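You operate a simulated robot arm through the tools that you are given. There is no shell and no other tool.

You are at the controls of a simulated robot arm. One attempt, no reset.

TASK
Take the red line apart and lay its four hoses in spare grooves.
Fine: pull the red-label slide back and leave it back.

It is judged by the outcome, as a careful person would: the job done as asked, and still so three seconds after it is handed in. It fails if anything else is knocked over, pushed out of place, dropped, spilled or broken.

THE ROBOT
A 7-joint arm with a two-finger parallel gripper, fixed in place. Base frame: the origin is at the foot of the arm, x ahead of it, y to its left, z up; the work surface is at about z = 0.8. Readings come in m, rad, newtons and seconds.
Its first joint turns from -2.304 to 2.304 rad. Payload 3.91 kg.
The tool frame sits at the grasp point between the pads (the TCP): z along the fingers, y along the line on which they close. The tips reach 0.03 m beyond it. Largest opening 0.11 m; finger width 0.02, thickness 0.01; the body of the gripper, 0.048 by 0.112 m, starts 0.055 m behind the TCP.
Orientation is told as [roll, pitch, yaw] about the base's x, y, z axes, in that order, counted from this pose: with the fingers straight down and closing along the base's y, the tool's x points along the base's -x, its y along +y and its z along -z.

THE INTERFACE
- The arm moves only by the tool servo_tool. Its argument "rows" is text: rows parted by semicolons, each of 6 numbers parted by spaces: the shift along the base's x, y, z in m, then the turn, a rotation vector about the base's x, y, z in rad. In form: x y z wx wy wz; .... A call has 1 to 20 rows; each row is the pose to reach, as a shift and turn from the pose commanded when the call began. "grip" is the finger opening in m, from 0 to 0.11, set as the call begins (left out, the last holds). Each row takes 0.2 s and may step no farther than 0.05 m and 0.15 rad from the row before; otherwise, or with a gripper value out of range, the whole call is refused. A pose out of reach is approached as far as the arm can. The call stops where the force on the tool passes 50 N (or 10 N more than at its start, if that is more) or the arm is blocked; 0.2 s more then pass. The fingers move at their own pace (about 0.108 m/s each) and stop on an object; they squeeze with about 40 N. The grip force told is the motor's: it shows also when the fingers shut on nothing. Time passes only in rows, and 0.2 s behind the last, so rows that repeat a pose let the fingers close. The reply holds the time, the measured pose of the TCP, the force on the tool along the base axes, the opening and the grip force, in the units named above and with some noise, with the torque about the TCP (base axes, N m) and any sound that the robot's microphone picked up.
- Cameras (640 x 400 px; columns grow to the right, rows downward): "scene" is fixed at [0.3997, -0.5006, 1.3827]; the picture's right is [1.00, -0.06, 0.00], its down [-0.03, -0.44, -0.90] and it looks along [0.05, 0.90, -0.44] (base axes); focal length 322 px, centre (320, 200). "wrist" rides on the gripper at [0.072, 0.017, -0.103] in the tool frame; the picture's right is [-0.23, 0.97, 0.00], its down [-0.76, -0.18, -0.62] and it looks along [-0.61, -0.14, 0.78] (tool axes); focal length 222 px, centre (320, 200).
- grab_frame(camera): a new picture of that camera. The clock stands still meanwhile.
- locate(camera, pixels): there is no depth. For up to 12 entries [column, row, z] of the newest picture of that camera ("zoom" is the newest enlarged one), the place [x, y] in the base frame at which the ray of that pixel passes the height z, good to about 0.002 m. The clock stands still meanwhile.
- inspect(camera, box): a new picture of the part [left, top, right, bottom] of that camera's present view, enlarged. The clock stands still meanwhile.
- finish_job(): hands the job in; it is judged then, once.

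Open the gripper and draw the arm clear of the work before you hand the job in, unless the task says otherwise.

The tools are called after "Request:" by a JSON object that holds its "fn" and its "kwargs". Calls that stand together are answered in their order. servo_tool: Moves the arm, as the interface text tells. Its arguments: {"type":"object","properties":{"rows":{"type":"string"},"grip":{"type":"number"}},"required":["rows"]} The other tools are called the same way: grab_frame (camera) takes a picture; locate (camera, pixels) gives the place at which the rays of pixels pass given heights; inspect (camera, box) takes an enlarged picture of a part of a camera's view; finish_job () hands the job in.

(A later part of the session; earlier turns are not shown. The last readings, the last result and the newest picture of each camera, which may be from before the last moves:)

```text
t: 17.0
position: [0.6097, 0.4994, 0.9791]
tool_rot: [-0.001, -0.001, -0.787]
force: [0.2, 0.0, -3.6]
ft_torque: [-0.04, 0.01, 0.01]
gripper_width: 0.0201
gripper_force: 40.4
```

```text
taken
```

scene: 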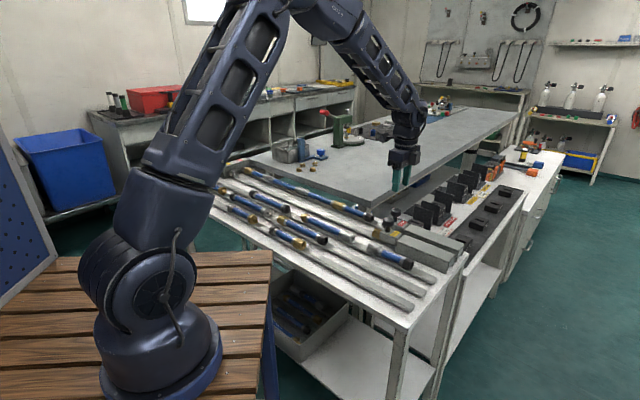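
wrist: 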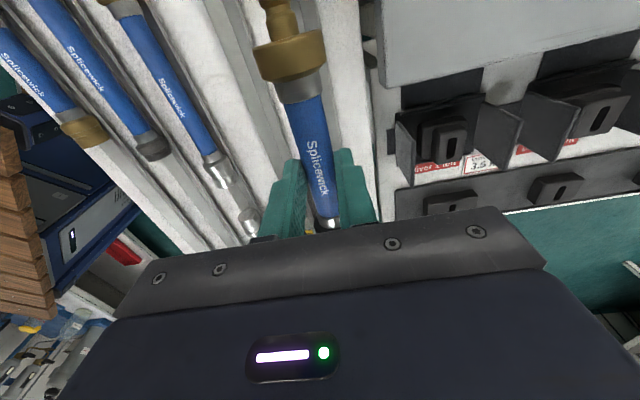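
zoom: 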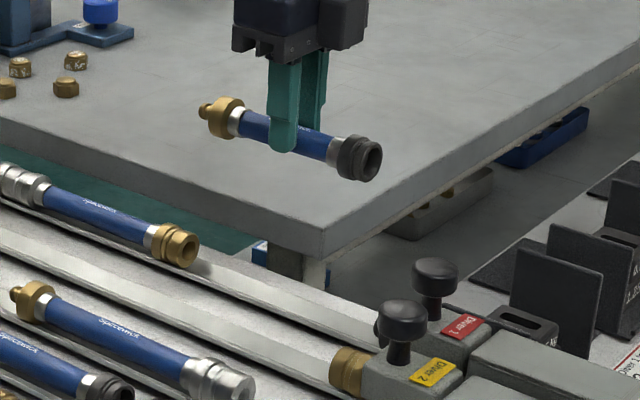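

Hose 4 is held level and clear. I'll carry it at z≈0.98 to above the free right stretch of the front groove, TCP near (0.5275, 0.181).

Request:
{"fn": "servo_tool", "kwargs": {"rows": "-0.0103 -0.0398 0 0 0 0; -0.0206 -0.0796 0 0 0 0; -0.0308 -0.1194 0 0 0 0; -0.0411 -0.1592 0 0 0 0; -0.0514 -0.199 0 0 0 0; -0.0617 -0.2388 0 0 0 0; -0.0719 -0.2786 0 0 0 0; -0.0822 -0.3184 0 0 0 0; -0.0822 -0.3184 0 0 0 0"}}

Request:
{"fn": "grab_frame", "kwargs": {"camera": "wrist"}}

Request:
{"fn": "inspect", "kwargs": {"camera": "wrist", "box": [200, 0, 440, 180]}}

Request:
{"fn": "inspect", "kwargs": {"camera": "scene", "box": [280, 180, 460, 320]}}

```text
t: 19.0
position: [0.5299, 0.1822, 0.979]
tool_rot: [-0.001, 0.0, -0.786]
force: [-0.9, -0.8, -2.4]
ft_torque: [-0.01, 0.03, 0.02]
gripper_width: 0.0202
gripper_force: 40.4
```

```text
taken
```

wrist: 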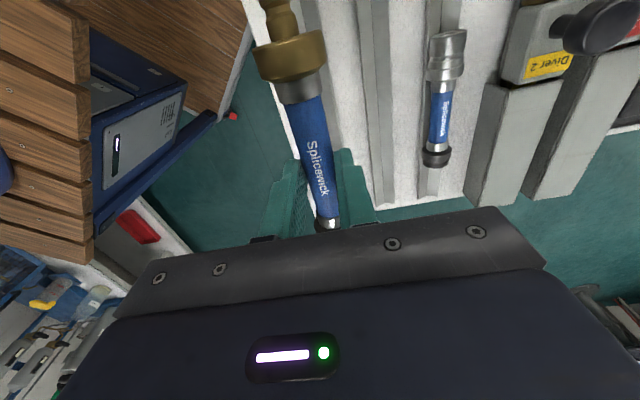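

```text
2.22 times, centred on (320, 90) of wrist
```

zoom: 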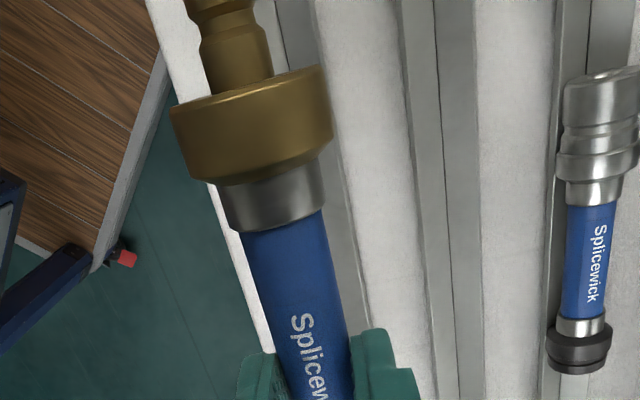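

```text
2.86 times, centred on (370, 250) of scene
```

zoom: 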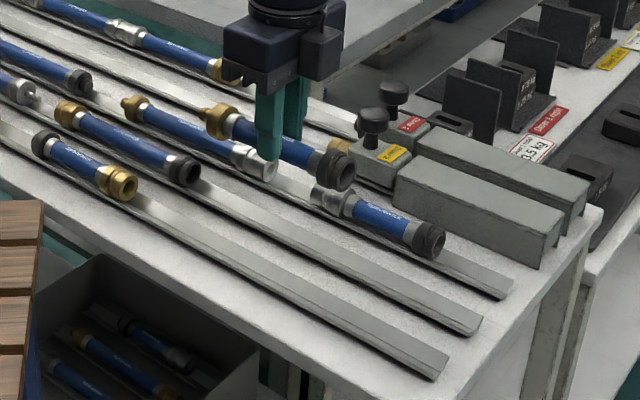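

The hose hangs above the front groove. I'll locate the row B groove centre line (dark line at about (373,36) to (384,130)) and the row A rail edges to get the exact groove position.

Request:
{"fn": "inspect", "kwargs": {"camera": "wrist", "box": [300, 0, 460, 100]}}

Request:
{"fn": "inspect", "kwargs": {"camera": "wrist", "box": [310, 90, 420, 200]}}

```text
4.00 times, centred on (380, 50) of wrist
```

zoom: 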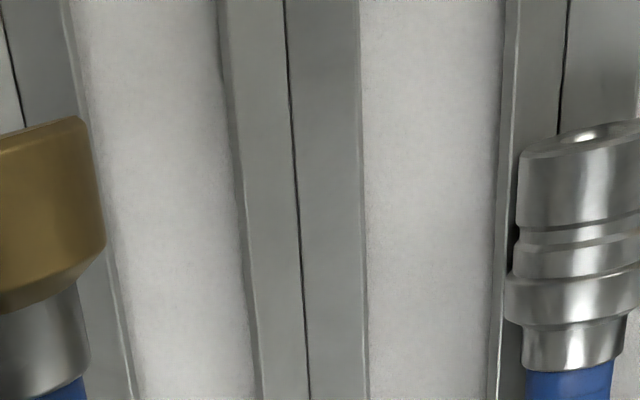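

```text
3.64 times, centred on (365, 145) of wrist
```

zoom: 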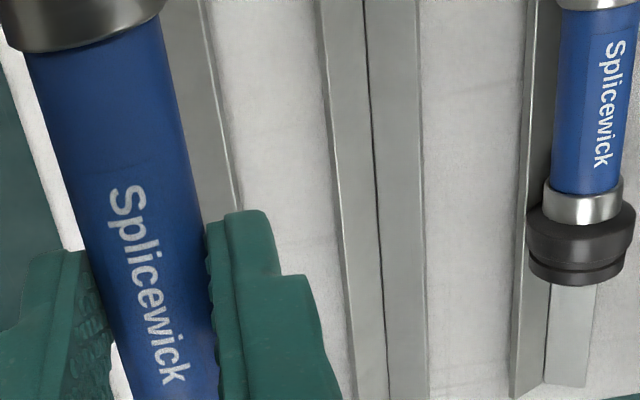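

Request:
{"fn": "locate", "kwargs": {"camera": "wrist", "pixels": [[301.5, 7.5, 0.803], [305, 30, 0.803], [316, 0.5, 0.814], [332.5, 98.75, 0.814], [371.2, 0.5, 0.803], [377, 98.75, 0.803], [355.7, 0.5, 0.814], [365.5, 98.75, 0.814], [389.5, 0.5, 0.814], [392, 98.75, 0.814], [441.75, 0.5, 0.803], [440, 32.5, 0.803]]}}

```text
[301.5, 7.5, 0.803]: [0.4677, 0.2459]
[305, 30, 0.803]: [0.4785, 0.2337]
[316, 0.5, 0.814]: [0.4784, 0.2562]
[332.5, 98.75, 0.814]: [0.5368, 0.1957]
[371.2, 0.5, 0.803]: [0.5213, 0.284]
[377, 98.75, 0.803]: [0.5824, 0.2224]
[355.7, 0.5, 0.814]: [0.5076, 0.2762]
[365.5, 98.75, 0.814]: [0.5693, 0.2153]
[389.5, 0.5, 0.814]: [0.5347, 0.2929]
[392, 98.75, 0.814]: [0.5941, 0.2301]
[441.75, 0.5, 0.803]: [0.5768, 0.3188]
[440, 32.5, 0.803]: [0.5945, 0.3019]
```

Groove A is centred at n≈0.504 (B at 0.5693, C at 0.6336), and the tool is at n≈0.5035, so it's aligned. I'll lower hose 4 toward z≈0.853.

Request:
{"fn": "servo_tool", "kwargs": {"rows": "0.0003 0.0003 -0.04 0 0 0; 0.0003 0.0003 -0.08 0 0 0; 0.0003 0.0003 -0.11 0 0 0; 0.0003 0.0003 -0.122 0 0 0; 0.0003 0.0003 -0.126 0 0 0; 0.0003 0.0003 -0.126 0 0 0"}}

Request:
{"fn": "inspect", "kwargs": {"camera": "scene", "box": [300, 200, 420, 300]}}

```text
t: 20.4
position: [0.5316, 0.1795, 0.8515]
tool_rot: [-0.001, 0.0, -0.785]
force: [0.3, -0.1, -2.6]
ft_torque: [0.01, -0.04, 0.02]
gripper_width: 0.0201
gripper_force: 40.0
```

```text
4.00 times, centred on (360, 250) of scene
```

zoom: 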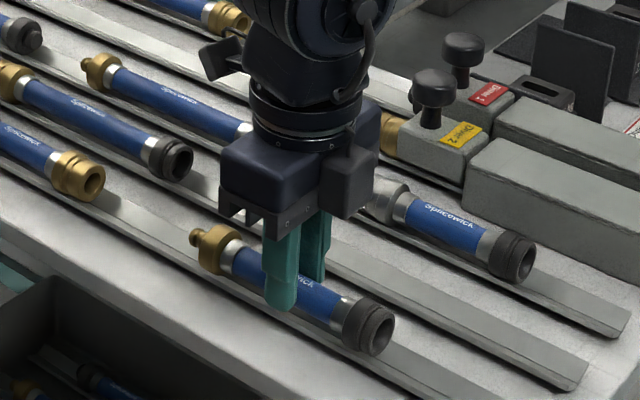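

No contact yet; the force is only the hose's weight. I'll lower in 1 mm steps.

Request:
{"fn": "servo_tool", "kwargs": {"rows": "0.0005 0.0005 -0.001 0 0 0; 0.0005 0.0005 -0.002 0 0 0; 0.0005 0.0005 -0.003 0 0 0; 0.0005 0.0005 -0.004 0 0 0"}}

```text
t: 21.4
position: [0.5296, 0.1813, 0.8482]
tool_rot: [0.003, -0.001, -0.785]
force: [9.0, -0.6, 34.3]
ft_torque: [-0.17, 0.01, 0.01]
gripper_width: 0.02
gripper_force: 39.8
```

Contact is made at 34 N. I'll ease up 1.5 mm, then open and let the hose settle.

Request:
{"fn": "servo_tool", "kwargs": {"rows": "0 0 0.0017 0 0 0; 0 0 0.0017 0 0 0"}}

Request:
{"fn": "servo_tool", "kwargs": {"rows": "0 0 0 0 0 0; 0 0 0 0 0 0; 0 0 0 0 0 0", "grip": 0.05}}

Request:
{"fn": "servo_tool", "kwargs": {"rows": "0 0 0.03 0 0 0; 0 0 0.07 0 0 0; 0 0 0.12 0 0 0; 0 0 0.13 0 0 0"}}

Request:
{"fn": "inspect", "kwargs": {"camera": "scene", "box": [300, 200, 420, 300]}}

Request:
{"fn": "grab_frame", "kwargs": {"camera": "wrist"}}

```text
t: 22.0
position: [0.5294, 0.181, 0.8486]
tool_rot: [0.0, -0.002, -0.783]
force: [18.6, 3.5, 6.9]
ft_torque: [0.12, -0.65, 0.0]
gripper_width: 0.0203
gripper_force: 40.1
```

```text
t: 22.8
position: [0.5287, 0.1816, 0.8489]
tool_rot: [-0.001, -0.001, -0.787]
force: [0.3, -0.3, 0.1]
ft_torque: [-0.03, -0.01, -0.01]
gripper_width: 0.0501
gripper_force: 0.0
```

```text
t: 23.8
position: [0.5272, 0.1839, 0.9803]
tool_rot: [-0.002, -0.001, -0.783]
force: [0.7, -0.4, 0.1]
ft_torque: [0.02, 0.04, -0.01]
gripper_width: 0.0505
gripper_force: 0.0
```

```text
4.00 times, centred on (360, 250) of scene
```

zoom: 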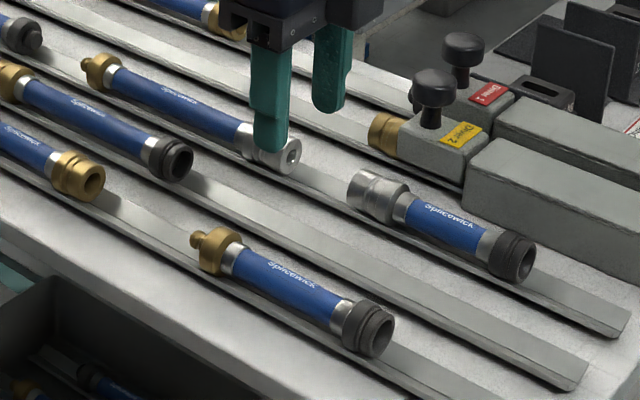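

```text
taken
```

wrist: 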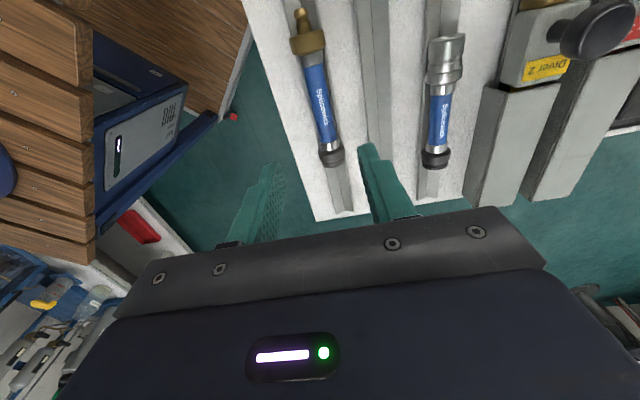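

Hose 4 lies properly in the front groove. Next is hose 3: I'll travel at z≈0.98 to hover over its blue middle near (0.465, 0.642).

Request:
{"fn": "servo_tool", "kwargs": {"rows": "-0.0062 0.0458 0 0 0 0; -0.0124 0.0916 0 0 0 0; -0.0186 0.1374 0 0 0 0; -0.0248 0.1832 0 0 0 0; -0.031 0.229 0 0 0 0; -0.0372 0.2748 0 0 0 0; -0.0434 0.3206 0 0 0 0; -0.0496 0.3664 0 0 0 0; -0.0558 0.4122 0 0 0 0; -0.062 0.458 0 0 0 0; -0.062 0.458 -0.03 0 0 0; -0.062 0.458 -0.03 0 0 0", "grip": 0.05}}

Request:
{"fn": "grab_frame", "kwargs": {"camera": "wrist"}}

Request:
{"fn": "inspect", "kwargs": {"camera": "wrist", "box": [220, 0, 420, 125]}}

Request:
{"fn": "inspect", "kwargs": {"camera": "scene", "box": [260, 140, 380, 240]}}

```text
t: 26.4
position: [0.4682, 0.6408, 0.9464]
tool_rot: [-0.001, 0.0, -0.785]
force: [0.3, 0.2, 0.1]
ft_torque: [0.0, -0.04, 0.03]
gripper_width: 0.0504
gripper_force: 0.1
```

```text
taken
```

wrist: 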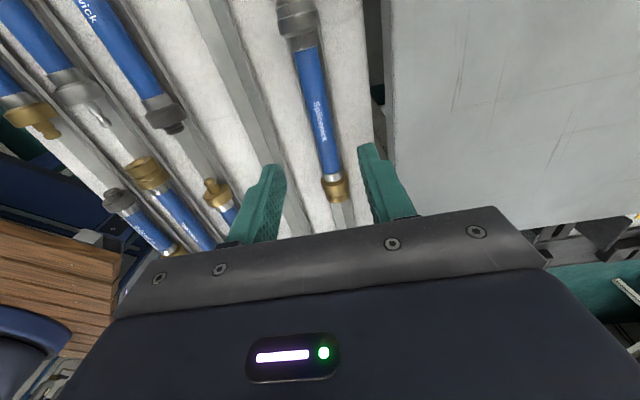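

```text
3.20 times, centred on (320, 62) of wrist
```

zoom: 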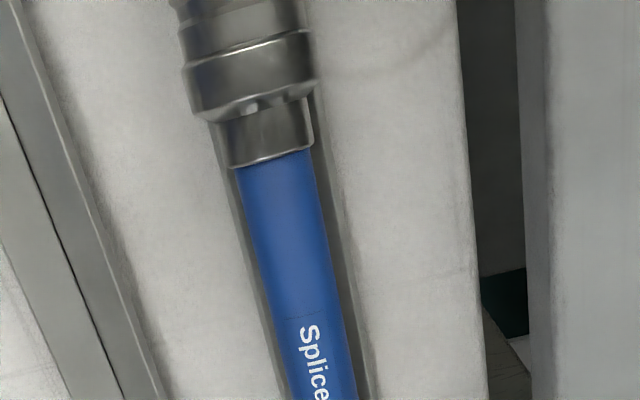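

```text
4.00 times, centred on (320, 190) of scene
```

zoom: 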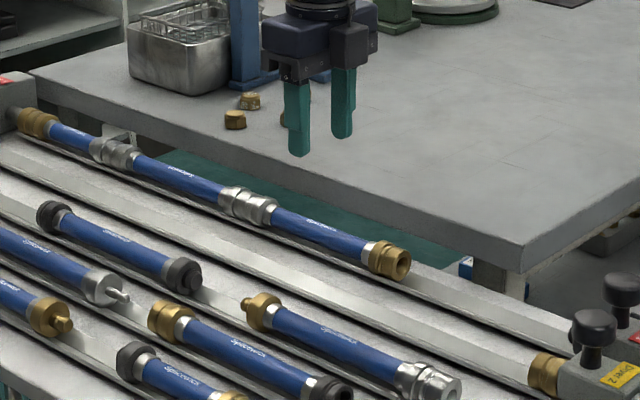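

Request:
{"fn": "locate", "kwargs": {"camera": "wrist", "pixels": [[306, 50, 0.824], [319.4, 118, 0.824], [330, 172, 0.824], [337, 200, 0.824], [300, 24, 0.824], [389, 100, 0.857]]}}

```text
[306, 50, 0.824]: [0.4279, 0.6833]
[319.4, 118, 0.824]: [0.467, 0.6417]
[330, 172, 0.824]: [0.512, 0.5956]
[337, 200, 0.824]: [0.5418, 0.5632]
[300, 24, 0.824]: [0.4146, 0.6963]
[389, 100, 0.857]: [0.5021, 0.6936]
```

Hose 3's axis is at n≈0.784, its open end is at u≈-0.015, and its blue section runs from -0.18 to -0.06. I'll lower over u≈-0.118 to z≈0.848 and close.

Request:
{"fn": "servo_tool", "kwargs": {"rows": "0.0026 -0.0031 -0.035 0 0 0; 0.0026 -0.0031 -0.07 0 0 0; 0.0026 -0.0031 -0.09 0 0 0; 0.0026 -0.0031 -0.0985 0 0 0; 0.0026 -0.0031 -0.0985 0 0 0", "grip": 0.05}}

Request:
{"fn": "servo_tool", "kwargs": {"rows": "0 0 0 0 0 0; 0 0 0 0 0 0; 0 0 0 0 0 0", "grip": 0.0}}

Request:
{"fn": "inspect", "kwargs": {"camera": "scene", "box": [280, 160, 380, 225]}}

```text
t: 27.6
position: [0.4702, 0.637, 0.8489]
tool_rot: [-0.001, 0.001, -0.783]
force: [1.0, 0.1, 0.3]
ft_torque: [0.0, 0.0, 0.04]
gripper_width: 0.05
gripper_force: 0.1
```

```text
t: 28.4
position: [0.4709, 0.6371, 0.8493]
tool_rot: [0.003, -0.002, -0.785]
force: [12.0, 13.5, 12.9]
ft_torque: [0.45, -0.4, -0.11]
gripper_width: 0.0203
gripper_force: 40.4
```

```text
6.15 times, centred on (330, 192) of scene
```

zoom: 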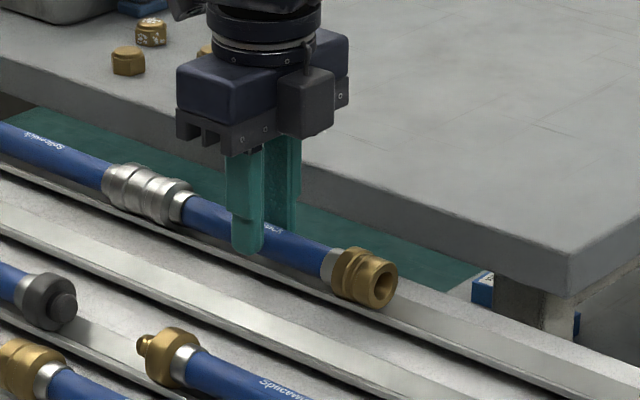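

Hose 3 is gripped at 0.0203 m. I'll relieve the side load by 1 mm and pull along the line, watching joint 2 at (145,192).

Request:
{"fn": "servo_tool", "kwargs": {"rows": "0.0008 0.0008 0.0005 0 0 0; 0.0044 -0.0028 0.0005 0 0 0; 0.0079 -0.0063 0.0005 0 0 0; 0.0114 -0.0098 0.0005 0 0 0; 0.015 -0.0134 0.0005 0 0 0; 0.0185 -0.0169 0.0005 0 0 0"}}

Request:
{"fn": "inspect", "kwargs": {"camera": "scene", "box": [280, 160, 380, 225]}}

```text
t: 29.8
position: [0.4878, 0.6186, 0.8513]
tool_rot: [-0.001, 0.001, -0.785]
force: [-2.0, 8.4, 7.2]
ft_torque: [0.2, 0.06, -0.23]
gripper_width: 0.0203
gripper_force: 39.7
```

```text
6.15 times, centred on (330, 192) of scene
```

zoom: 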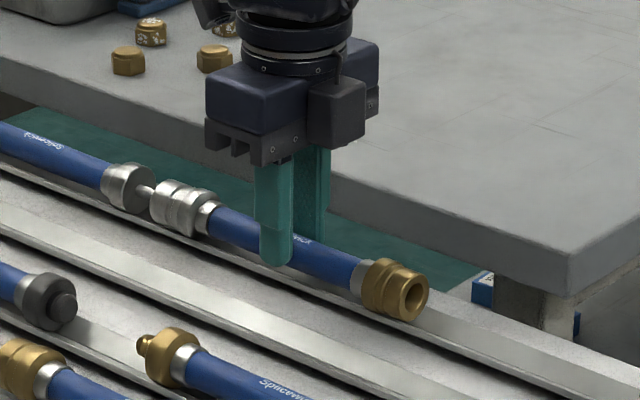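

Joint 2 is parting and hose 2 is staying put; its silver pin is showing at (143,190). I'll pull another 0.016 m to clear the pin.

Request:
{"fn": "servo_tool", "kwargs": {"rows": "0.0039 -0.0039 0 0 0 0; 0.0078 -0.0078 0 0 0 0; 0.0117 -0.0117 0 0 0 0"}}

Request:
{"fn": "inspect", "kwargs": {"camera": "scene", "box": [280, 160, 360, 215]}}

```text
t: 30.6
position: [0.5004, 0.6077, 0.85]
tool_rot: [-0.001, -0.001, -0.785]
force: [-0.5, 2.7, -1.0]
ft_torque: [0.06, 0.02, -0.22]
gripper_width: 0.0204
gripper_force: 40.5
```

```text
7.27 times, centred on (320, 188) of scene
```

zoom: 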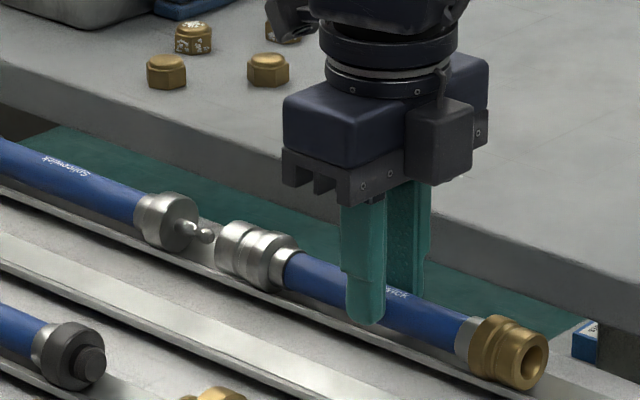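

The pin tip at (212,236) is clear of hose 3's socket. I'll lift hose 3 and carry it at z≈0.98 to above the second groove's free right stretch, TCP (0.5836, 0.2215).

Request:
{"fn": "servo_tool", "kwargs": {"rows": "0.001 -0.001 0.01 0 0 0; 0.001 -0.001 0.03 0 0 0; 0.001 -0.001 0.07 0 0 0; 0.001 -0.001 0.11 0 0 0; 0.001 -0.001 0.13 0 0 0"}}

Request:
{"fn": "servo_tool", "kwargs": {"rows": "0.0092 -0.0429 0 0 0 0; 0.0185 -0.0858 0 0 0 0; 0.0277 -0.1287 0 0 0 0; 0.0369 -0.1716 0 0 0 0; 0.0462 -0.2145 0 0 0 0; 0.0554 -0.2574 0 0 0 0; 0.0646 -0.3003 0 0 0 0; 0.0739 -0.3432 0 0 0 0; 0.0822 -0.3852 0 0 0 0; 0.0822 -0.3852 0 0 0 0"}}

Request:
{"fn": "inspect", "kwargs": {"camera": "scene", "box": [290, 180, 450, 300]}}

Request:
{"fn": "grab_frame", "kwargs": {"camera": "wrist"}}

```text
t: 31.8
position: [0.501, 0.6061, 0.9821]
tool_rot: [0.001, -0.001, -0.782]
force: [-0.2, -0.2, -3.7]
ft_torque: [-0.05, -0.03, 0.03]
gripper_width: 0.0203
gripper_force: 40.2
```

```text
t: 34.0
position: [0.5803, 0.2251, 0.9789]
tool_rot: [-0.002, 0.002, -0.785]
force: [0.1, -0.3, -4.0]
ft_torque: [0.0, -0.05, 0.02]
gripper_width: 0.0205
gripper_force: 39.9
```

```text
3.33 times, centred on (370, 240) of scene
```

zoom: 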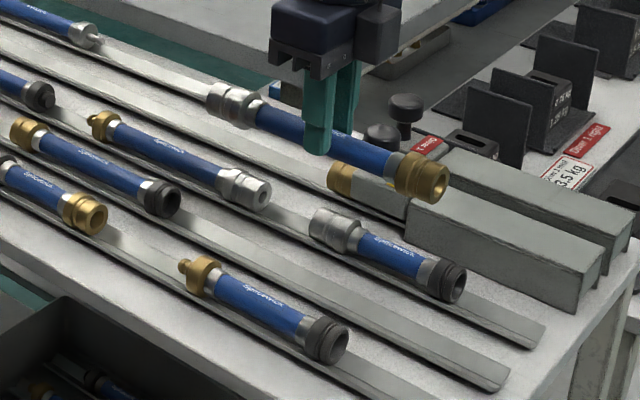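

```text
taken
```

wrist: 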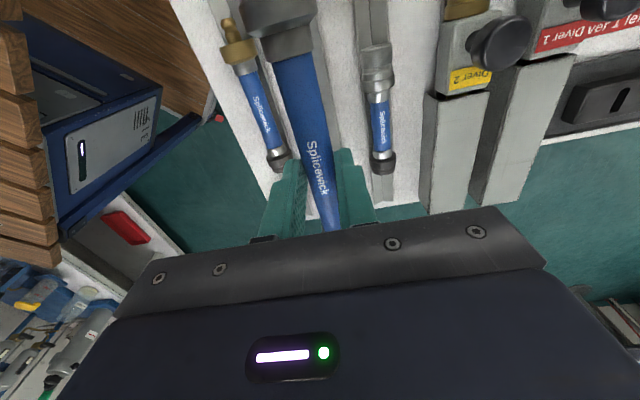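

The tool is at n=0.5695, u=0.251, aligned with groove B, with the hose spanning about u 0.15 to 0.354, which is free. I'll lower to z≈0.854.

Request:
{"fn": "servo_tool", "kwargs": {"rows": "0 0 -0.04 0 0 0; 0 0 -0.08 0 0 0; 0 0 -0.11 0 0 0; 0 0 -0.12 0 0 0; 0 0 -0.124 0 0 0; 0 0 -0.124 0 0 0"}}

Request:
{"fn": "inspect", "kwargs": {"camera": "scene", "box": [310, 210, 430, 290]}}

```text
t: 35.4
position: [0.582, 0.2207, 0.8552]
tool_rot: [0.001, 0.001, -0.785]
force: [0.1, -0.1, -3.2]
ft_torque: [-0.01, -0.05, -0.05]
gripper_width: 0.0203
gripper_force: 40.2
```

```text
5.00 times, centred on (370, 250) of scene
```

zoom: 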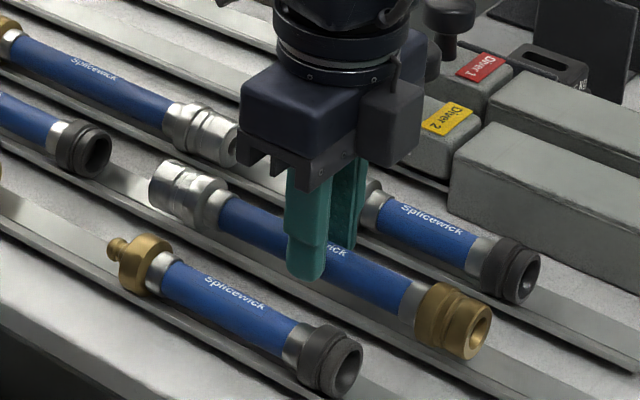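

No contact yet. I'll continue down in 1 mm steps with a slight +n correction.

Request:
{"fn": "servo_tool", "kwargs": {"rows": "0.0006 0.0006 -0.001 0 0 0; 0.0006 0.0006 -0.002 0 0 0; 0.0006 0.0006 -0.003 0 0 0"}}

```text
t: 36.2
position: [0.5831, 0.2212, 0.8547]
tool_rot: [0.001, 0.0, -0.786]
force: [1.3, -0.7, -3.7]
ft_torque: [-0.03, -0.08, -0.01]
gripper_width: 0.0203
gripper_force: 39.8
```

Request:
{"fn": "servo_tool", "kwargs": {"rows": "0 0 -0.001 0 0 0; 0 0 -0.002 0 0 0"}}

```text
t: 36.8
position: [0.5836, 0.222, 0.8522]
tool_rot: [0.001, 0.0, -0.786]
force: [-0.7, -0.2, -3.9]
ft_torque: [-0.01, -0.06, -0.01]
gripper_width: 0.0203
gripper_force: 39.9
```

Still only weight on the tool. I'll lower another 2 mm.

Request:
{"fn": "servo_tool", "kwargs": {"rows": "0 0 -0.001 0 0 0; 0 0 -0.002 0 0 0"}}

```text
t: 37.4
position: [0.5825, 0.2225, 0.8509]
tool_rot: [0.001, 0.002, -0.785]
force: [-2.0, 0.6, 11.2]
ft_torque: [0.74, 0.98, 0.07]
gripper_width: 0.0203
gripper_force: 40.2
```

Contact is made: 15 N, slightly left-end first. I'll lower 0.5 mm more, release, and lift away.

Request:
{"fn": "servo_tool", "kwargs": {"rows": "0 0 -0.0006 0 0 0; 0 0 -0.0006 0 0 0"}}

Request:
{"fn": "servo_tool", "kwargs": {"rows": "0 0 0 0 0 0; 0 0 0 0 0 0; 0 0 0 0 0 0", "grip": 0.05}}

Request:
{"fn": "servo_tool", "kwargs": {"rows": "0 0 0.03 0 0 0; 0 0 0.07 0 0 0; 0 0 0.12 0 0 0; 0 0 0.13 0 0 0"}}

Request:
{"fn": "inspect", "kwargs": {"camera": "scene", "box": [310, 210, 430, 290]}}

Request:
{"fn": "inspect", "kwargs": {"camera": "wrist", "box": [200, 0, 440, 220]}}

```text
t: 38.0
position: [0.582, 0.2224, 0.8498]
tool_rot: [0.002, 0.001, -0.783]
force: [-5.2, 0.3, 22.4]
ft_torque: [-0.17, 0.29, 0.01]
gripper_width: 0.0204
gripper_force: 40.1
```

```text
t: 38.8
position: [0.5837, 0.2212, 0.8498]
tool_rot: [0.0, 0.001, -0.785]
force: [-0.5, 0.0, 0.5]
ft_torque: [-0.02, 0.0, -0.01]
gripper_width: 0.0501
gripper_force: 0.0
```

```text
t: 39.8
position: [0.5829, 0.2238, 0.9803]
tool_rot: [0.0, 0.001, -0.788]
force: [0.3, -0.4, -0.5]
ft_torque: [-0.01, -0.01, 0.01]
gripper_width: 0.05
gripper_force: 0.1
```

```text
5.00 times, centred on (370, 250) of scene
```

zoom: 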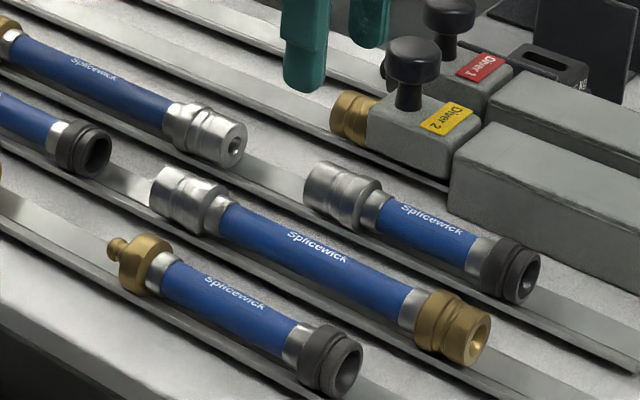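

```text
1.82 times, centred on (320, 110) of wrist
```

zoom: 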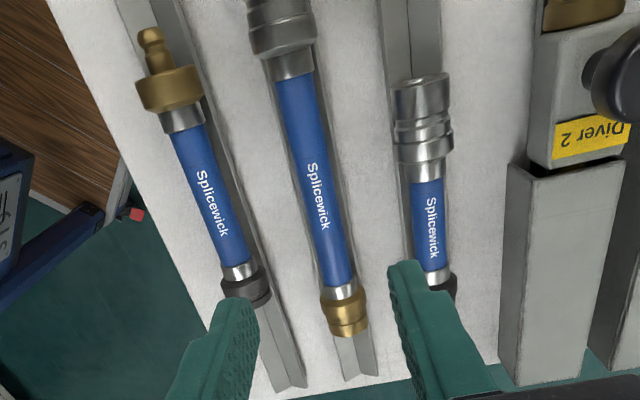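

Hose 3 rests well in the second groove. Next is hose 2: I'll travel high to its blue middle, near (0.321, 0.788), keeping clear of the caps and box on the slab (they sit at n>0.9).

Request:
{"fn": "servo_tool", "kwargs": {"rows": "-0.0202 0.0434 0 0 0 0; -0.0403 0.0868 0 0 0 0; -0.0605 0.1302 0 0 0 0; -0.0806 0.1735 0 0 0 0; -0.1008 0.2169 0 0 0 0; -0.1209 0.2603 0 0 0 0; -0.1411 0.3037 0 0 0 0; -0.1612 0.3471 0 0 0 0; -0.1814 0.3905 0 0 0 0; -0.2015 0.4338 0 0 0 0; -0.2217 0.4772 0 0 0 0; -0.2418 0.5206 0 0 0 0; -0.262 0.564 0 0 0 0; -0.262 0.564 -0.02 0 0 0; -0.262 0.564 -0.02 0 0 0", "grip": 0.05}}

Request:
{"fn": "grab_frame", "kwargs": {"camera": "wrist"}}

Request:
{"fn": "inspect", "kwargs": {"camera": "wrist", "box": [220, 0, 420, 180]}}

Request:
{"fn": "inspect", "kwargs": {"camera": "scene", "box": [220, 130, 340, 230]}}

```text
t: 43.0
position: [0.3204, 0.7873, 0.9583]
tool_rot: [0.0, -0.001, -0.785]
force: [0.4, -0.1, -0.6]
ft_torque: [0.0, 0.01, -0.04]
gripper_width: 0.0499
gripper_force: 0.0
```

```text
taken
```

wrist: 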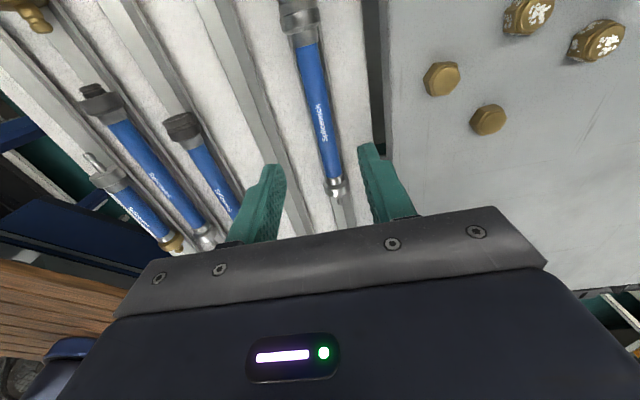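

```text
2.22 times, centred on (320, 90) of wrist
```

zoom: 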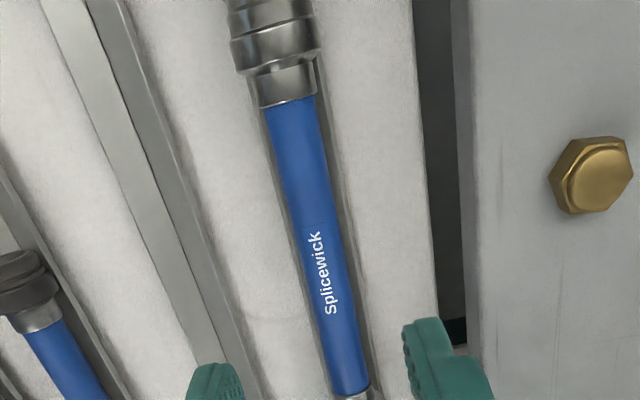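

```text
4.00 times, centred on (280, 180) of scene
```

zoom: 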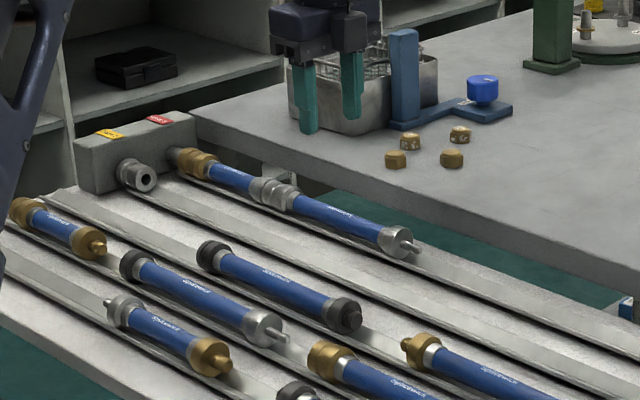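

Request:
{"fn": "locate", "kwargs": {"camera": "wrist", "pixels": [[306, 48, 0.824], [319, 112, 0.824], [332, 172, 0.824], [336, 190, 0.824], [297, 8, 0.824], [299, 20, 0.824], [389, 90, 0.857], [442, 80, 0.875]]}}

```text
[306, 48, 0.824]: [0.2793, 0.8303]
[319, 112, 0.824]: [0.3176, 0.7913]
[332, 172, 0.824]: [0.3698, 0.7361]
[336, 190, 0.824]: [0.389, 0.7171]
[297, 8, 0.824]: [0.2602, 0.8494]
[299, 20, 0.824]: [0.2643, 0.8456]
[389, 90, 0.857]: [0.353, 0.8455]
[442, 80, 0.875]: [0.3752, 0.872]
```

Hose 2's axis is at n≈0.783-0.784, with the blue section from u -0.39 to -0.255. I'll lower at u≈-0.325 and grip.

Request:
{"fn": "servo_tool", "kwargs": {"rows": "0.004 -0.0033 -0.04 0 0 0; 0.004 -0.0033 -0.075 0 0 0; 0.004 -0.0033 -0.1 0 0 0; 0.004 -0.0033 -0.109 0 0 0; 0.004 -0.0033 -0.109 0 0 0", "grip": 0.05}}

Request:
{"fn": "servo_tool", "kwargs": {"rows": "0 0 0 0 0 0; 0 0 0 0 0 0; 0 0 0 0 0 0", "grip": 0.0}}

Request:
{"fn": "inspect", "kwargs": {"camera": "scene", "box": [240, 140, 340, 215]}}

```text
t: 44.2
position: [0.3267, 0.7823, 0.8511]
tool_rot: [0.0, 0.0, -0.785]
force: [0.0, -1.5, 0.7]
ft_torque: [-0.04, -0.01, 0.01]
gripper_width: 0.05
gripper_force: 0.1
```

```text
t: 45.0
position: [0.3252, 0.7842, 0.8509]
tool_rot: [0.0, 0.001, -0.786]
force: [2.1, 2.3, -0.7]
ft_torque: [0.12, -0.07, -0.19]
gripper_width: 0.0205
gripper_force: 39.9
```

```text
5.33 times, centred on (290, 178) of scene
```

zoom: 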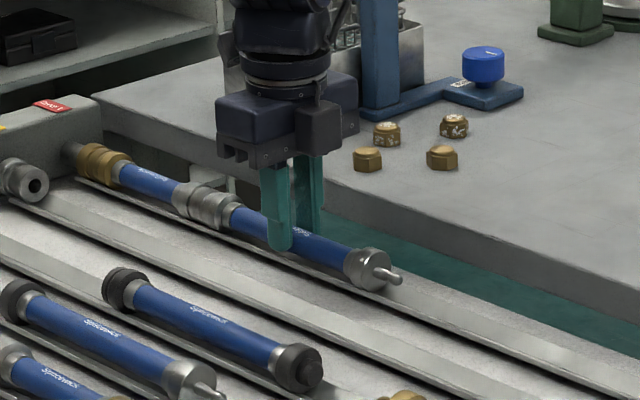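

Hose 2 is gripped with almost no side load. I'll pull 0.025 m along the line and watch joint 1 at (200,203).

Request:
{"fn": "servo_tool", "kwargs": {"rows": "0.0035 -0.0035 0 0 0 0; 0.0071 -0.0071 0 0 0 0; 0.0106 -0.0106 0 0 0 0; 0.0141 -0.0141 0 0 0 0; 0.0177 -0.0177 0 0 0 0"}}

Request:
{"fn": "inspect", "kwargs": {"camera": "scene", "box": [240, 140, 340, 215]}}

```text
t: 46.2
position: [0.3444, 0.765, 0.8494]
tool_rot: [0.0, 0.001, -0.785]
force: [-0.3, 2.8, 0.4]
ft_torque: [0.04, 0.0, -0.13]
gripper_width: 0.0203
gripper_force: 39.9
```

```text
5.33 times, centred on (290, 178) of scene
```

zoom: 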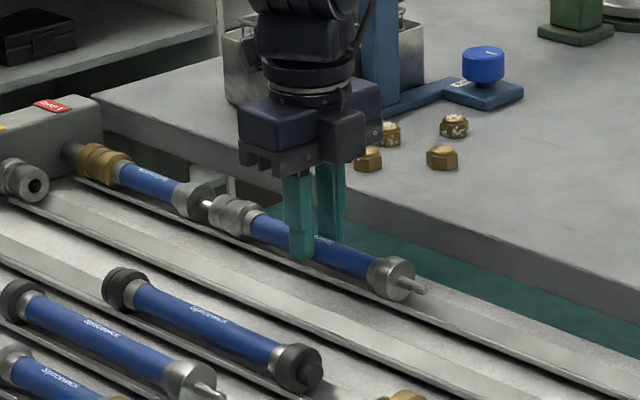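

Joint 1 is opening, with hose 1's silver pin showing at (208,203), and hose 1 is staying in place. I'll pull another 0.02 m to clear the pin.

Request:
{"fn": "servo_tool", "kwargs": {"rows": "0.0035 -0.0035 0 0 0 0; 0.0071 -0.0071 0 0 0 0; 0.0106 -0.0106 0 0 0 0; 0.0141 -0.0141 0 0 0 0"}}

Request:
{"fn": "inspect", "kwargs": {"camera": "scene", "box": [240, 150, 320, 210]}}

```text
t: 47.2
position: [0.3567, 0.7511, 0.8504]
tool_rot: [-0.002, -0.001, -0.784]
force: [-1.6, 5.3, 2.4]
ft_torque: [0.54, 0.48, -0.25]
gripper_width: 0.0204
gripper_force: 40.3
```

```text
6.67 times, centred on (280, 180) of scene
```

zoom: 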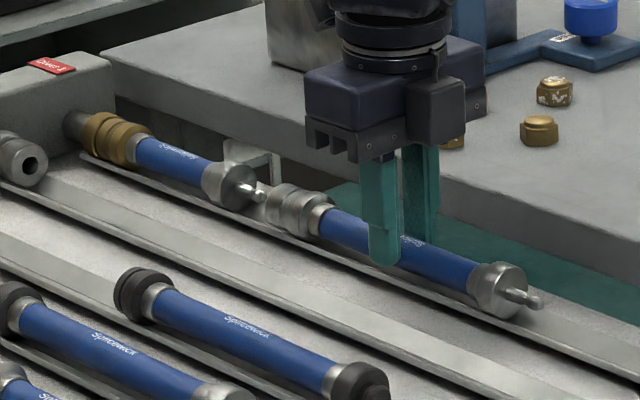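

The pin is just clear. I'll pull 6 mm more for safety, then lift hose 2 straight up.

Request:
{"fn": "servo_tool", "kwargs": {"rows": "0.0035 -0.0035 0 0 0 0; 0.0049 -0.0049 0.002 0 0 0; 0.0049 -0.0049 0.02 0 0 0; 0.0049 -0.0049 0.06 0 0 0; 0.0049 -0.0049 0.1 0 0 0; 0.0049 -0.0049 0.13 0 0 0"}}

Request:
{"fn": "inspect", "kwargs": {"camera": "scene", "box": [200, 130, 340, 220]}}

Request:
{"fn": "grab_frame", "kwargs": {"camera": "wrist"}}

```text
t: 48.6
position: [0.3642, 0.7454, 0.9818]
tool_rot: [0.0, 0.0, -0.784]
force: [-0.1, 0.7, -5.0]
ft_torque: [-0.06, -0.04, -0.01]
gripper_width: 0.0205
gripper_force: 40.2
```

```text
4.44 times, centred on (270, 175) of scene
```

zoom: 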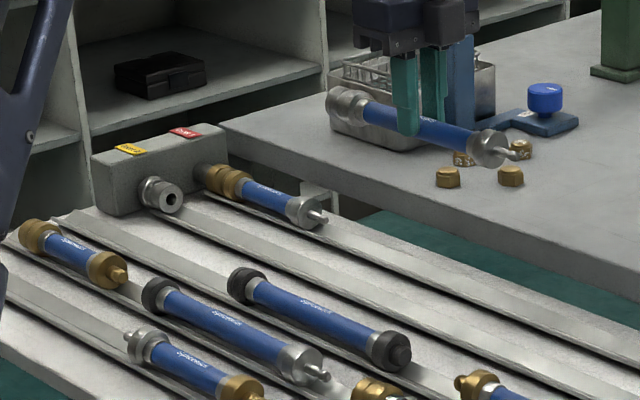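

```text
taken
```

wrist: 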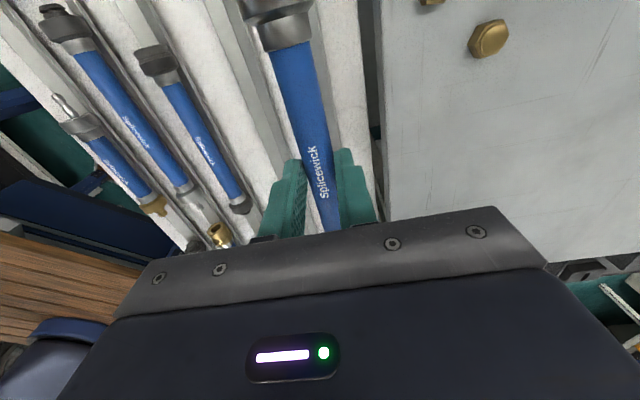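

Hose 2 is held clear. I'll carry it at z≈0.98 to above the front groove's free left stretch, TCP near (-0.008, 0.7205), and check the view halfway.

Request:
{"fn": "servo_tool", "kwargs": {"rows": "-0.04 -0.0027 0 0 0 0; -0.08 -0.0054 0 0 0 0; -0.12 -0.008 0 0 0 0; -0.16 -0.0107 0 0 0 0; -0.2 -0.0134 0 0 0 0; -0.2 -0.0134 0 0 0 0"}}

Request:
{"fn": "grab_frame", "kwargs": {"camera": "scene"}}

Request:
{"fn": "grab_frame", "kwargs": {"camera": "wrist"}}

```text
t: 50.0
position: [0.1588, 0.7309, 0.9786]
tool_rot: [0.0, -0.001, -0.784]
force: [0.4, 0.6, -2.9]
ft_torque: [-0.04, -0.03, 0.01]
gripper_width: 0.0204
gripper_force: 40.2
```

```text
taken
```

scene: 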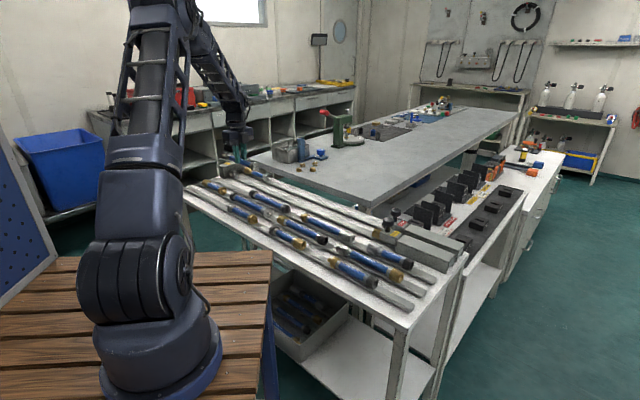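

```text
taken
```

wrist: 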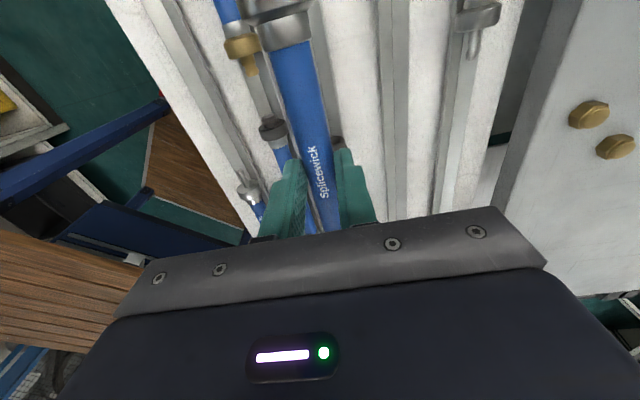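

The front groove's left stretch (from (160,20) to (245,185) in the wrist view) is empty. I'll continue to above it.

Request:
{"fn": "servo_tool", "kwargs": {"rows": "-0.042 -0.0027 0 0 0 0; -0.084 -0.0054 0 0 0 0; -0.126 -0.008 0 0 0 0; -0.168 -0.0107 0 0 0 0; -0.168 -0.0107 0 0 0 0; -0.168 -0.0107 0 0 0 0"}}

Request:
{"fn": "grab_frame", "kwargs": {"camera": "wrist"}}

Request:
{"fn": "inspect", "kwargs": {"camera": "wrist", "box": [220, 0, 460, 220]}}

Request:
{"fn": "inspect", "kwargs": {"camera": "scene", "box": [160, 100, 300, 230]}}

```text
t: 51.4
position: [-0.0086, 0.7227, 0.9809]
tool_rot: [0.001, 0.002, -0.787]
force: [-0.7, -0.1, -3.4]
ft_torque: [-0.03, -0.02, -0.02]
gripper_width: 0.0199
gripper_force: 40.0
```

```text
taken
```

wrist: 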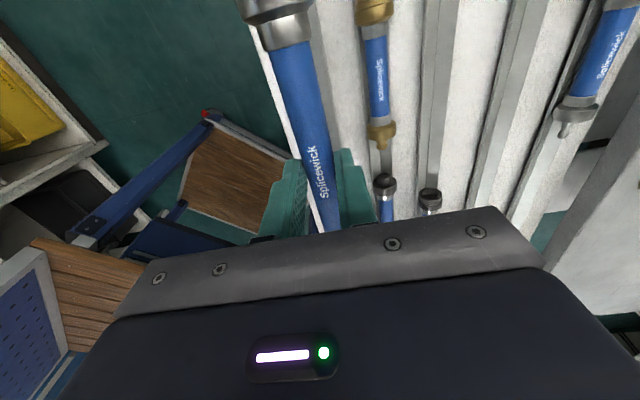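

```text
1.82 times, centred on (340, 110) of wrist
```

zoom: 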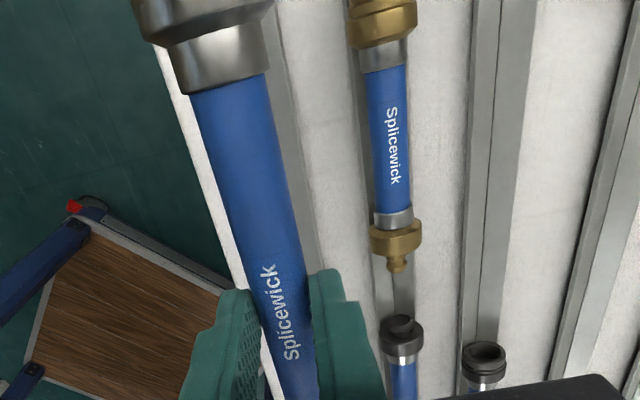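

```text
3.08 times, centred on (230, 165) of scene
```

zoom: 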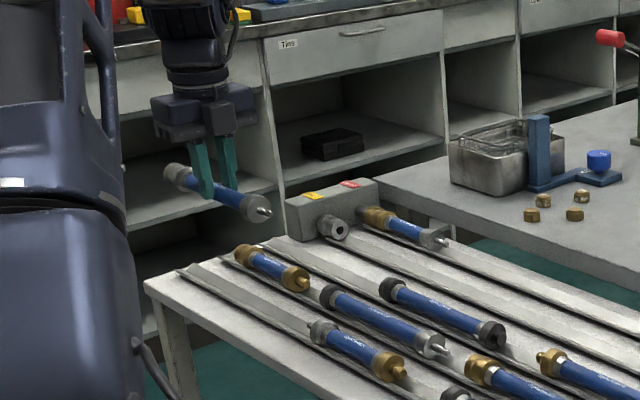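

The tool is over groove A at n≈0.505, u≈-0.517. I'll check the rail position here with a closer zoom.

Request:
{"fn": "inspect", "kwargs": {"camera": "wrist", "box": [290, 0, 450, 100]}}

Request:
{"fn": "inspect", "kwargs": {"camera": "wrist", "box": [290, 60, 450, 160]}}

```text
4.00 times, centred on (370, 50) of wrist
```

zoom: 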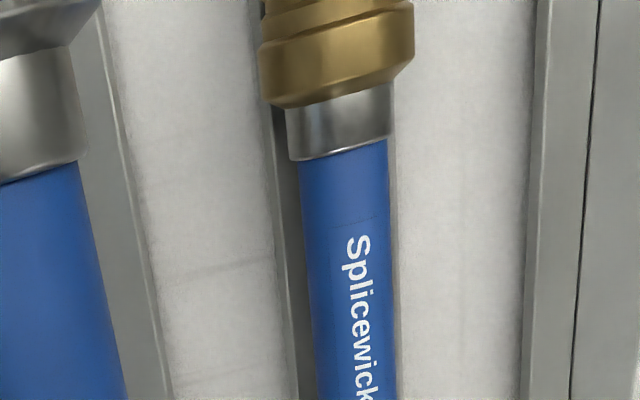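

```text
4.00 times, centred on (370, 110) of wrist
```

zoom: 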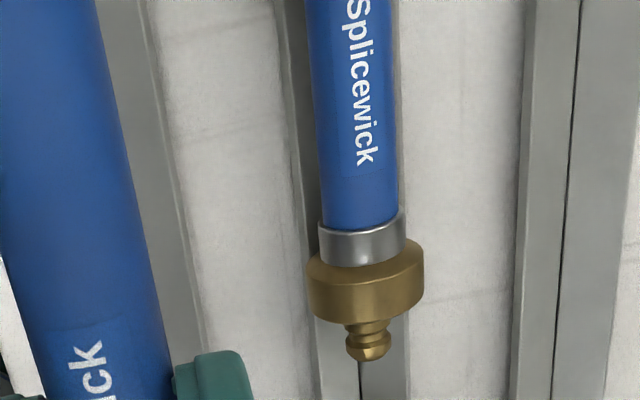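

The rail edges appear at the same pixels as before, within 1 px, so alignment is good with a -1 mm correction. I'll lower hose 2 to z≈0.854.

Request:
{"fn": "servo_tool", "kwargs": {"rows": "-0.0006 -0.0006 -0.04 0 0 0; -0.0006 -0.0006 -0.08 0 0 0; -0.0006 -0.0006 -0.11 0 0 0; -0.0006 -0.0006 -0.122 0 0 0; -0.0006 -0.0006 -0.127 0 0 0; -0.0006 -0.0006 -0.127 0 0 0"}}

Request:
{"fn": "inspect", "kwargs": {"camera": "scene", "box": [160, 140, 280, 230]}}

```text
t: 52.8
position: [-0.0059, 0.7214, 0.8519]
tool_rot: [-0.001, -0.001, -0.784]
force: [0.3, -0.5, -3.4]
ft_torque: [0.0, -0.02, -0.03]
gripper_width: 0.0204
gripper_force: 40.4
```

```text
4.44 times, centred on (220, 185) of scene
```

zoom: 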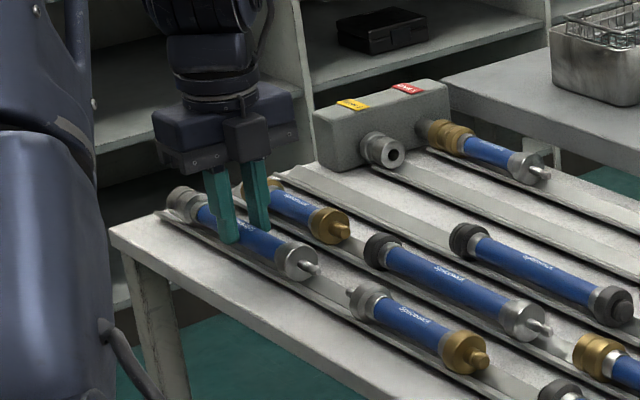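

Request:
{"fn": "inspect", "kwargs": {"camera": "scene", "box": [175, 165, 235, 215]}}

Request:
{"fn": "locate", "kwargs": {"camera": "scene", "pixels": [[186.2, 185, 0.83], [184, 188.4, 0.81], [219.5, 200.3, 0.83], [226.8, 205.3, 0.824]]}}

```text
8.00 times, centred on (205, 190) of scene
```

zoom: 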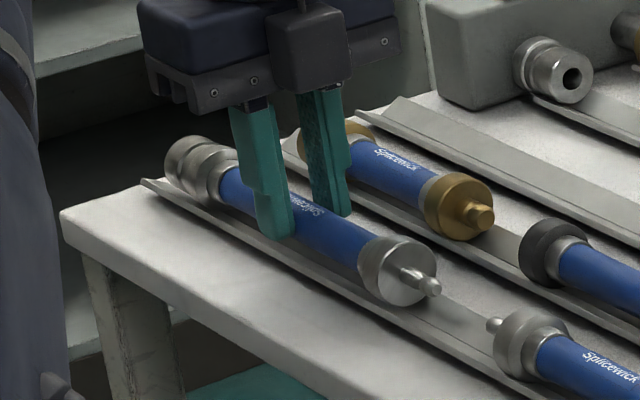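

```text
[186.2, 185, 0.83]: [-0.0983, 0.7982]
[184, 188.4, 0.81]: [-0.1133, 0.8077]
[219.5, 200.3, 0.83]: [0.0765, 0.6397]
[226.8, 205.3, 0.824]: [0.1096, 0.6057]
```

The left end is only about 0.02 m from the rail start while the right side has about 0.047 m. I'll raise slightly, shift 12 mm toward +u to centre it, and lower again.

Request:
{"fn": "servo_tool", "kwargs": {"rows": "0 0 0.006 0 0 0; 0.0045 -0.0045 0.006 0 0 0; 0.0085 -0.0085 0.006 0 0 0; 0.0085 -0.0085 0.002 0 0 0; 0.0085 -0.0085 0 0 0 0; 0.0085 -0.0085 -0.001 0 0 0; 0.0085 -0.0085 -0.001 0 0 0"}}

```text
t: 54.4
position: [0.0024, 0.7122, 0.8526]
tool_rot: [0.0, 0.0, -0.784]
force: [0.7, 0.5, -3.7]
ft_torque: [-0.03, -0.01, 0.02]
gripper_width: 0.0204
gripper_force: 39.9
```

Request:
{"fn": "servo_tool", "kwargs": {"rows": "0 0 -0.001 0 0 0; 0 0 -0.002 0 0 0"}}

```text
t: 55.0
position: [0.0016, 0.7123, 0.8516]
tool_rot: [0.002, 0.0, -0.783]
force: [0.2, -0.5, -4.1]
ft_torque: [-0.04, -0.03, -0.01]
gripper_width: 0.0204
gripper_force: 39.9
```

No contact yet, only the 4 N weight. I'll continue down in 1 mm steps.

Request:
{"fn": "servo_tool", "kwargs": {"rows": "0 0 -0.001 0 0 0; 0 0 -0.002 0 0 0"}}

```text
t: 55.6
position: [0.0016, 0.7134, 0.8503]
tool_rot: [0.002, 0.001, -0.785]
force: [0.6, -4.0, 19.9]
ft_torque: [-0.02, -0.16, 0.03]
gripper_width: 0.0202
gripper_force: 40.2
```

Contact is even, 20 N with little torque. I'll release hose 2 and lift away.

Request:
{"fn": "servo_tool", "kwargs": {"rows": "0 0 0.0005 0 0 0; 0 0 0.0005 0 0 0; 0 0 0.0005 0 0 0; 0 0 0.0005 0 0 0", "grip": 0.05}}

Request:
{"fn": "servo_tool", "kwargs": {"rows": "0 0 0.03 0 0 0; 0 0 0.07 0 0 0; 0 0 0.12 0 0 0; 0 0 0.13 0 0 0"}}

Request:
{"fn": "inspect", "kwargs": {"camera": "scene", "box": [175, 140, 275, 225]}}

Request:
{"fn": "grab_frame", "kwargs": {"camera": "wrist"}}

```text
t: 56.6
position: [0.0023, 0.7127, 0.85]
tool_rot: [0.0, 0.001, -0.786]
force: [-0.2, 0.3, 1.4]
ft_torque: [0.01, 0.03, 0.01]
gripper_width: 0.0503
gripper_force: 0.0
```

```text
t: 57.6
position: [0.003, 0.7139, 0.9794]
tool_rot: [0.002, -0.001, -0.786]
force: [-0.4, -0.2, -0.2]
ft_torque: [-0.01, 0.0, -0.02]
gripper_width: 0.0501
gripper_force: 0.1
```

```text
4.71 times, centred on (225, 182) of scene
```

zoom: 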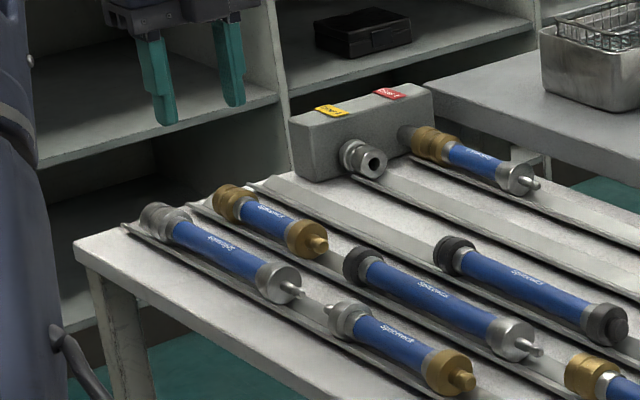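

```text
taken
```

wrist: 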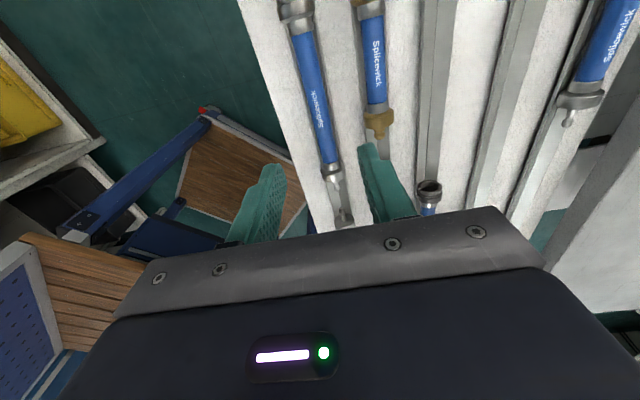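

Hose 2 is lying in the front groove, left part. Now hose 1 at the manifold: I'll move to hover near (0.1725, 0.936) at z≈0.98 and look.

Request:
{"fn": "servo_tool", "kwargs": {"rows": "0.0283 0.037 0 0 0 0; 0.0565 0.074 0 0 0 0; 0.0848 0.111 0 0 0 0; 0.113 0.148 0 0 0 0; 0.1413 0.1851 0 0 0 0; 0.1695 0.2221 0 0 0 0; 0.1695 0.2221 0 0 0 0", "grip": 0.05}}

Request:
{"fn": "grab_frame", "kwargs": {"camera": "wrist"}}

Request:
{"fn": "inspect", "kwargs": {"camera": "wrist", "box": [220, 0, 440, 200]}}

Request:
{"fn": "inspect", "kwargs": {"camera": "scene", "box": [200, 100, 320, 200]}}

```text
t: 59.2
position: [0.168, 0.9336, 0.9802]
tool_rot: [0.001, 0.001, -0.783]
force: [-0.4, 0.2, 0.3]
ft_torque: [-0.02, -0.02, -0.01]
gripper_width: 0.05
gripper_force: 0.0
```

```text
taken
```

wrist: 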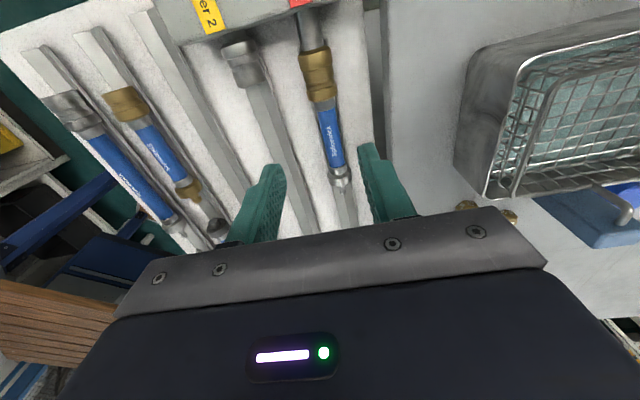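

```text
2.00 times, centred on (330, 100) of wrist
```

zoom: 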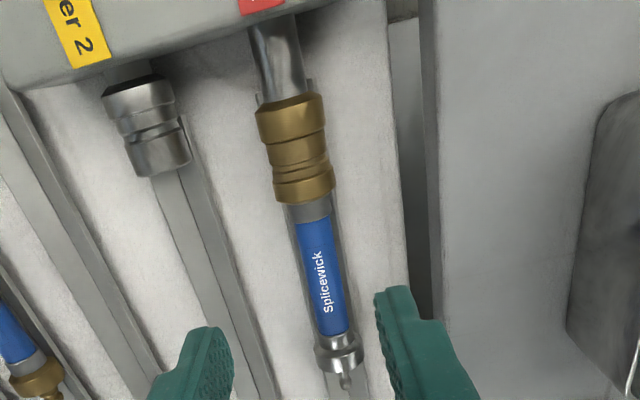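

```text
4.00 times, centred on (260, 150) of scene
```

zoom: 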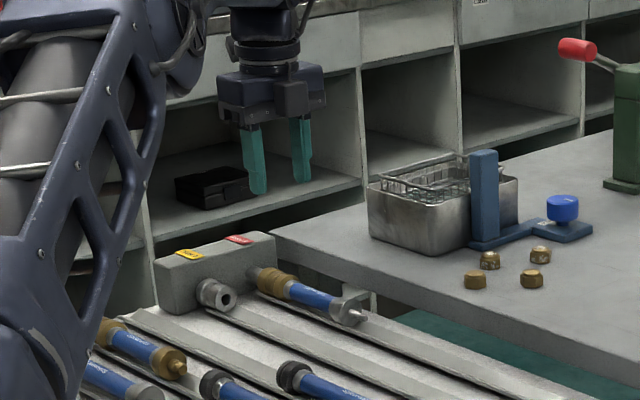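

The manifold has its own brass port, and the joint with hose 1 is at about wrist (320,84). Hose 1's short blue section centres at (331,137) and its pin tip is at (343,194). I'll locate these.

Request:
{"fn": "locate", "kwargs": {"camera": "wrist", "pixels": [[331, 137.5, 0.824], [324, 108, 0.824], [338, 166, 0.824], [320, 84, 0.824], [343, 194, 0.824], [313, 20, 0.824], [280, 10, 0.87], [300, 8, 0.85], [388, 100, 0.857]]}}

```text
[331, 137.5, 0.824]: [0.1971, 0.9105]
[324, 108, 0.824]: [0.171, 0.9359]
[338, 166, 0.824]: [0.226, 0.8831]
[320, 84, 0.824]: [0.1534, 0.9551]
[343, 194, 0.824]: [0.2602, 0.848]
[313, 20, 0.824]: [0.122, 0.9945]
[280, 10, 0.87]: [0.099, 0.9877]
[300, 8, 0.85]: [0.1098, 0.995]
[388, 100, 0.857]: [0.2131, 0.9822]
```

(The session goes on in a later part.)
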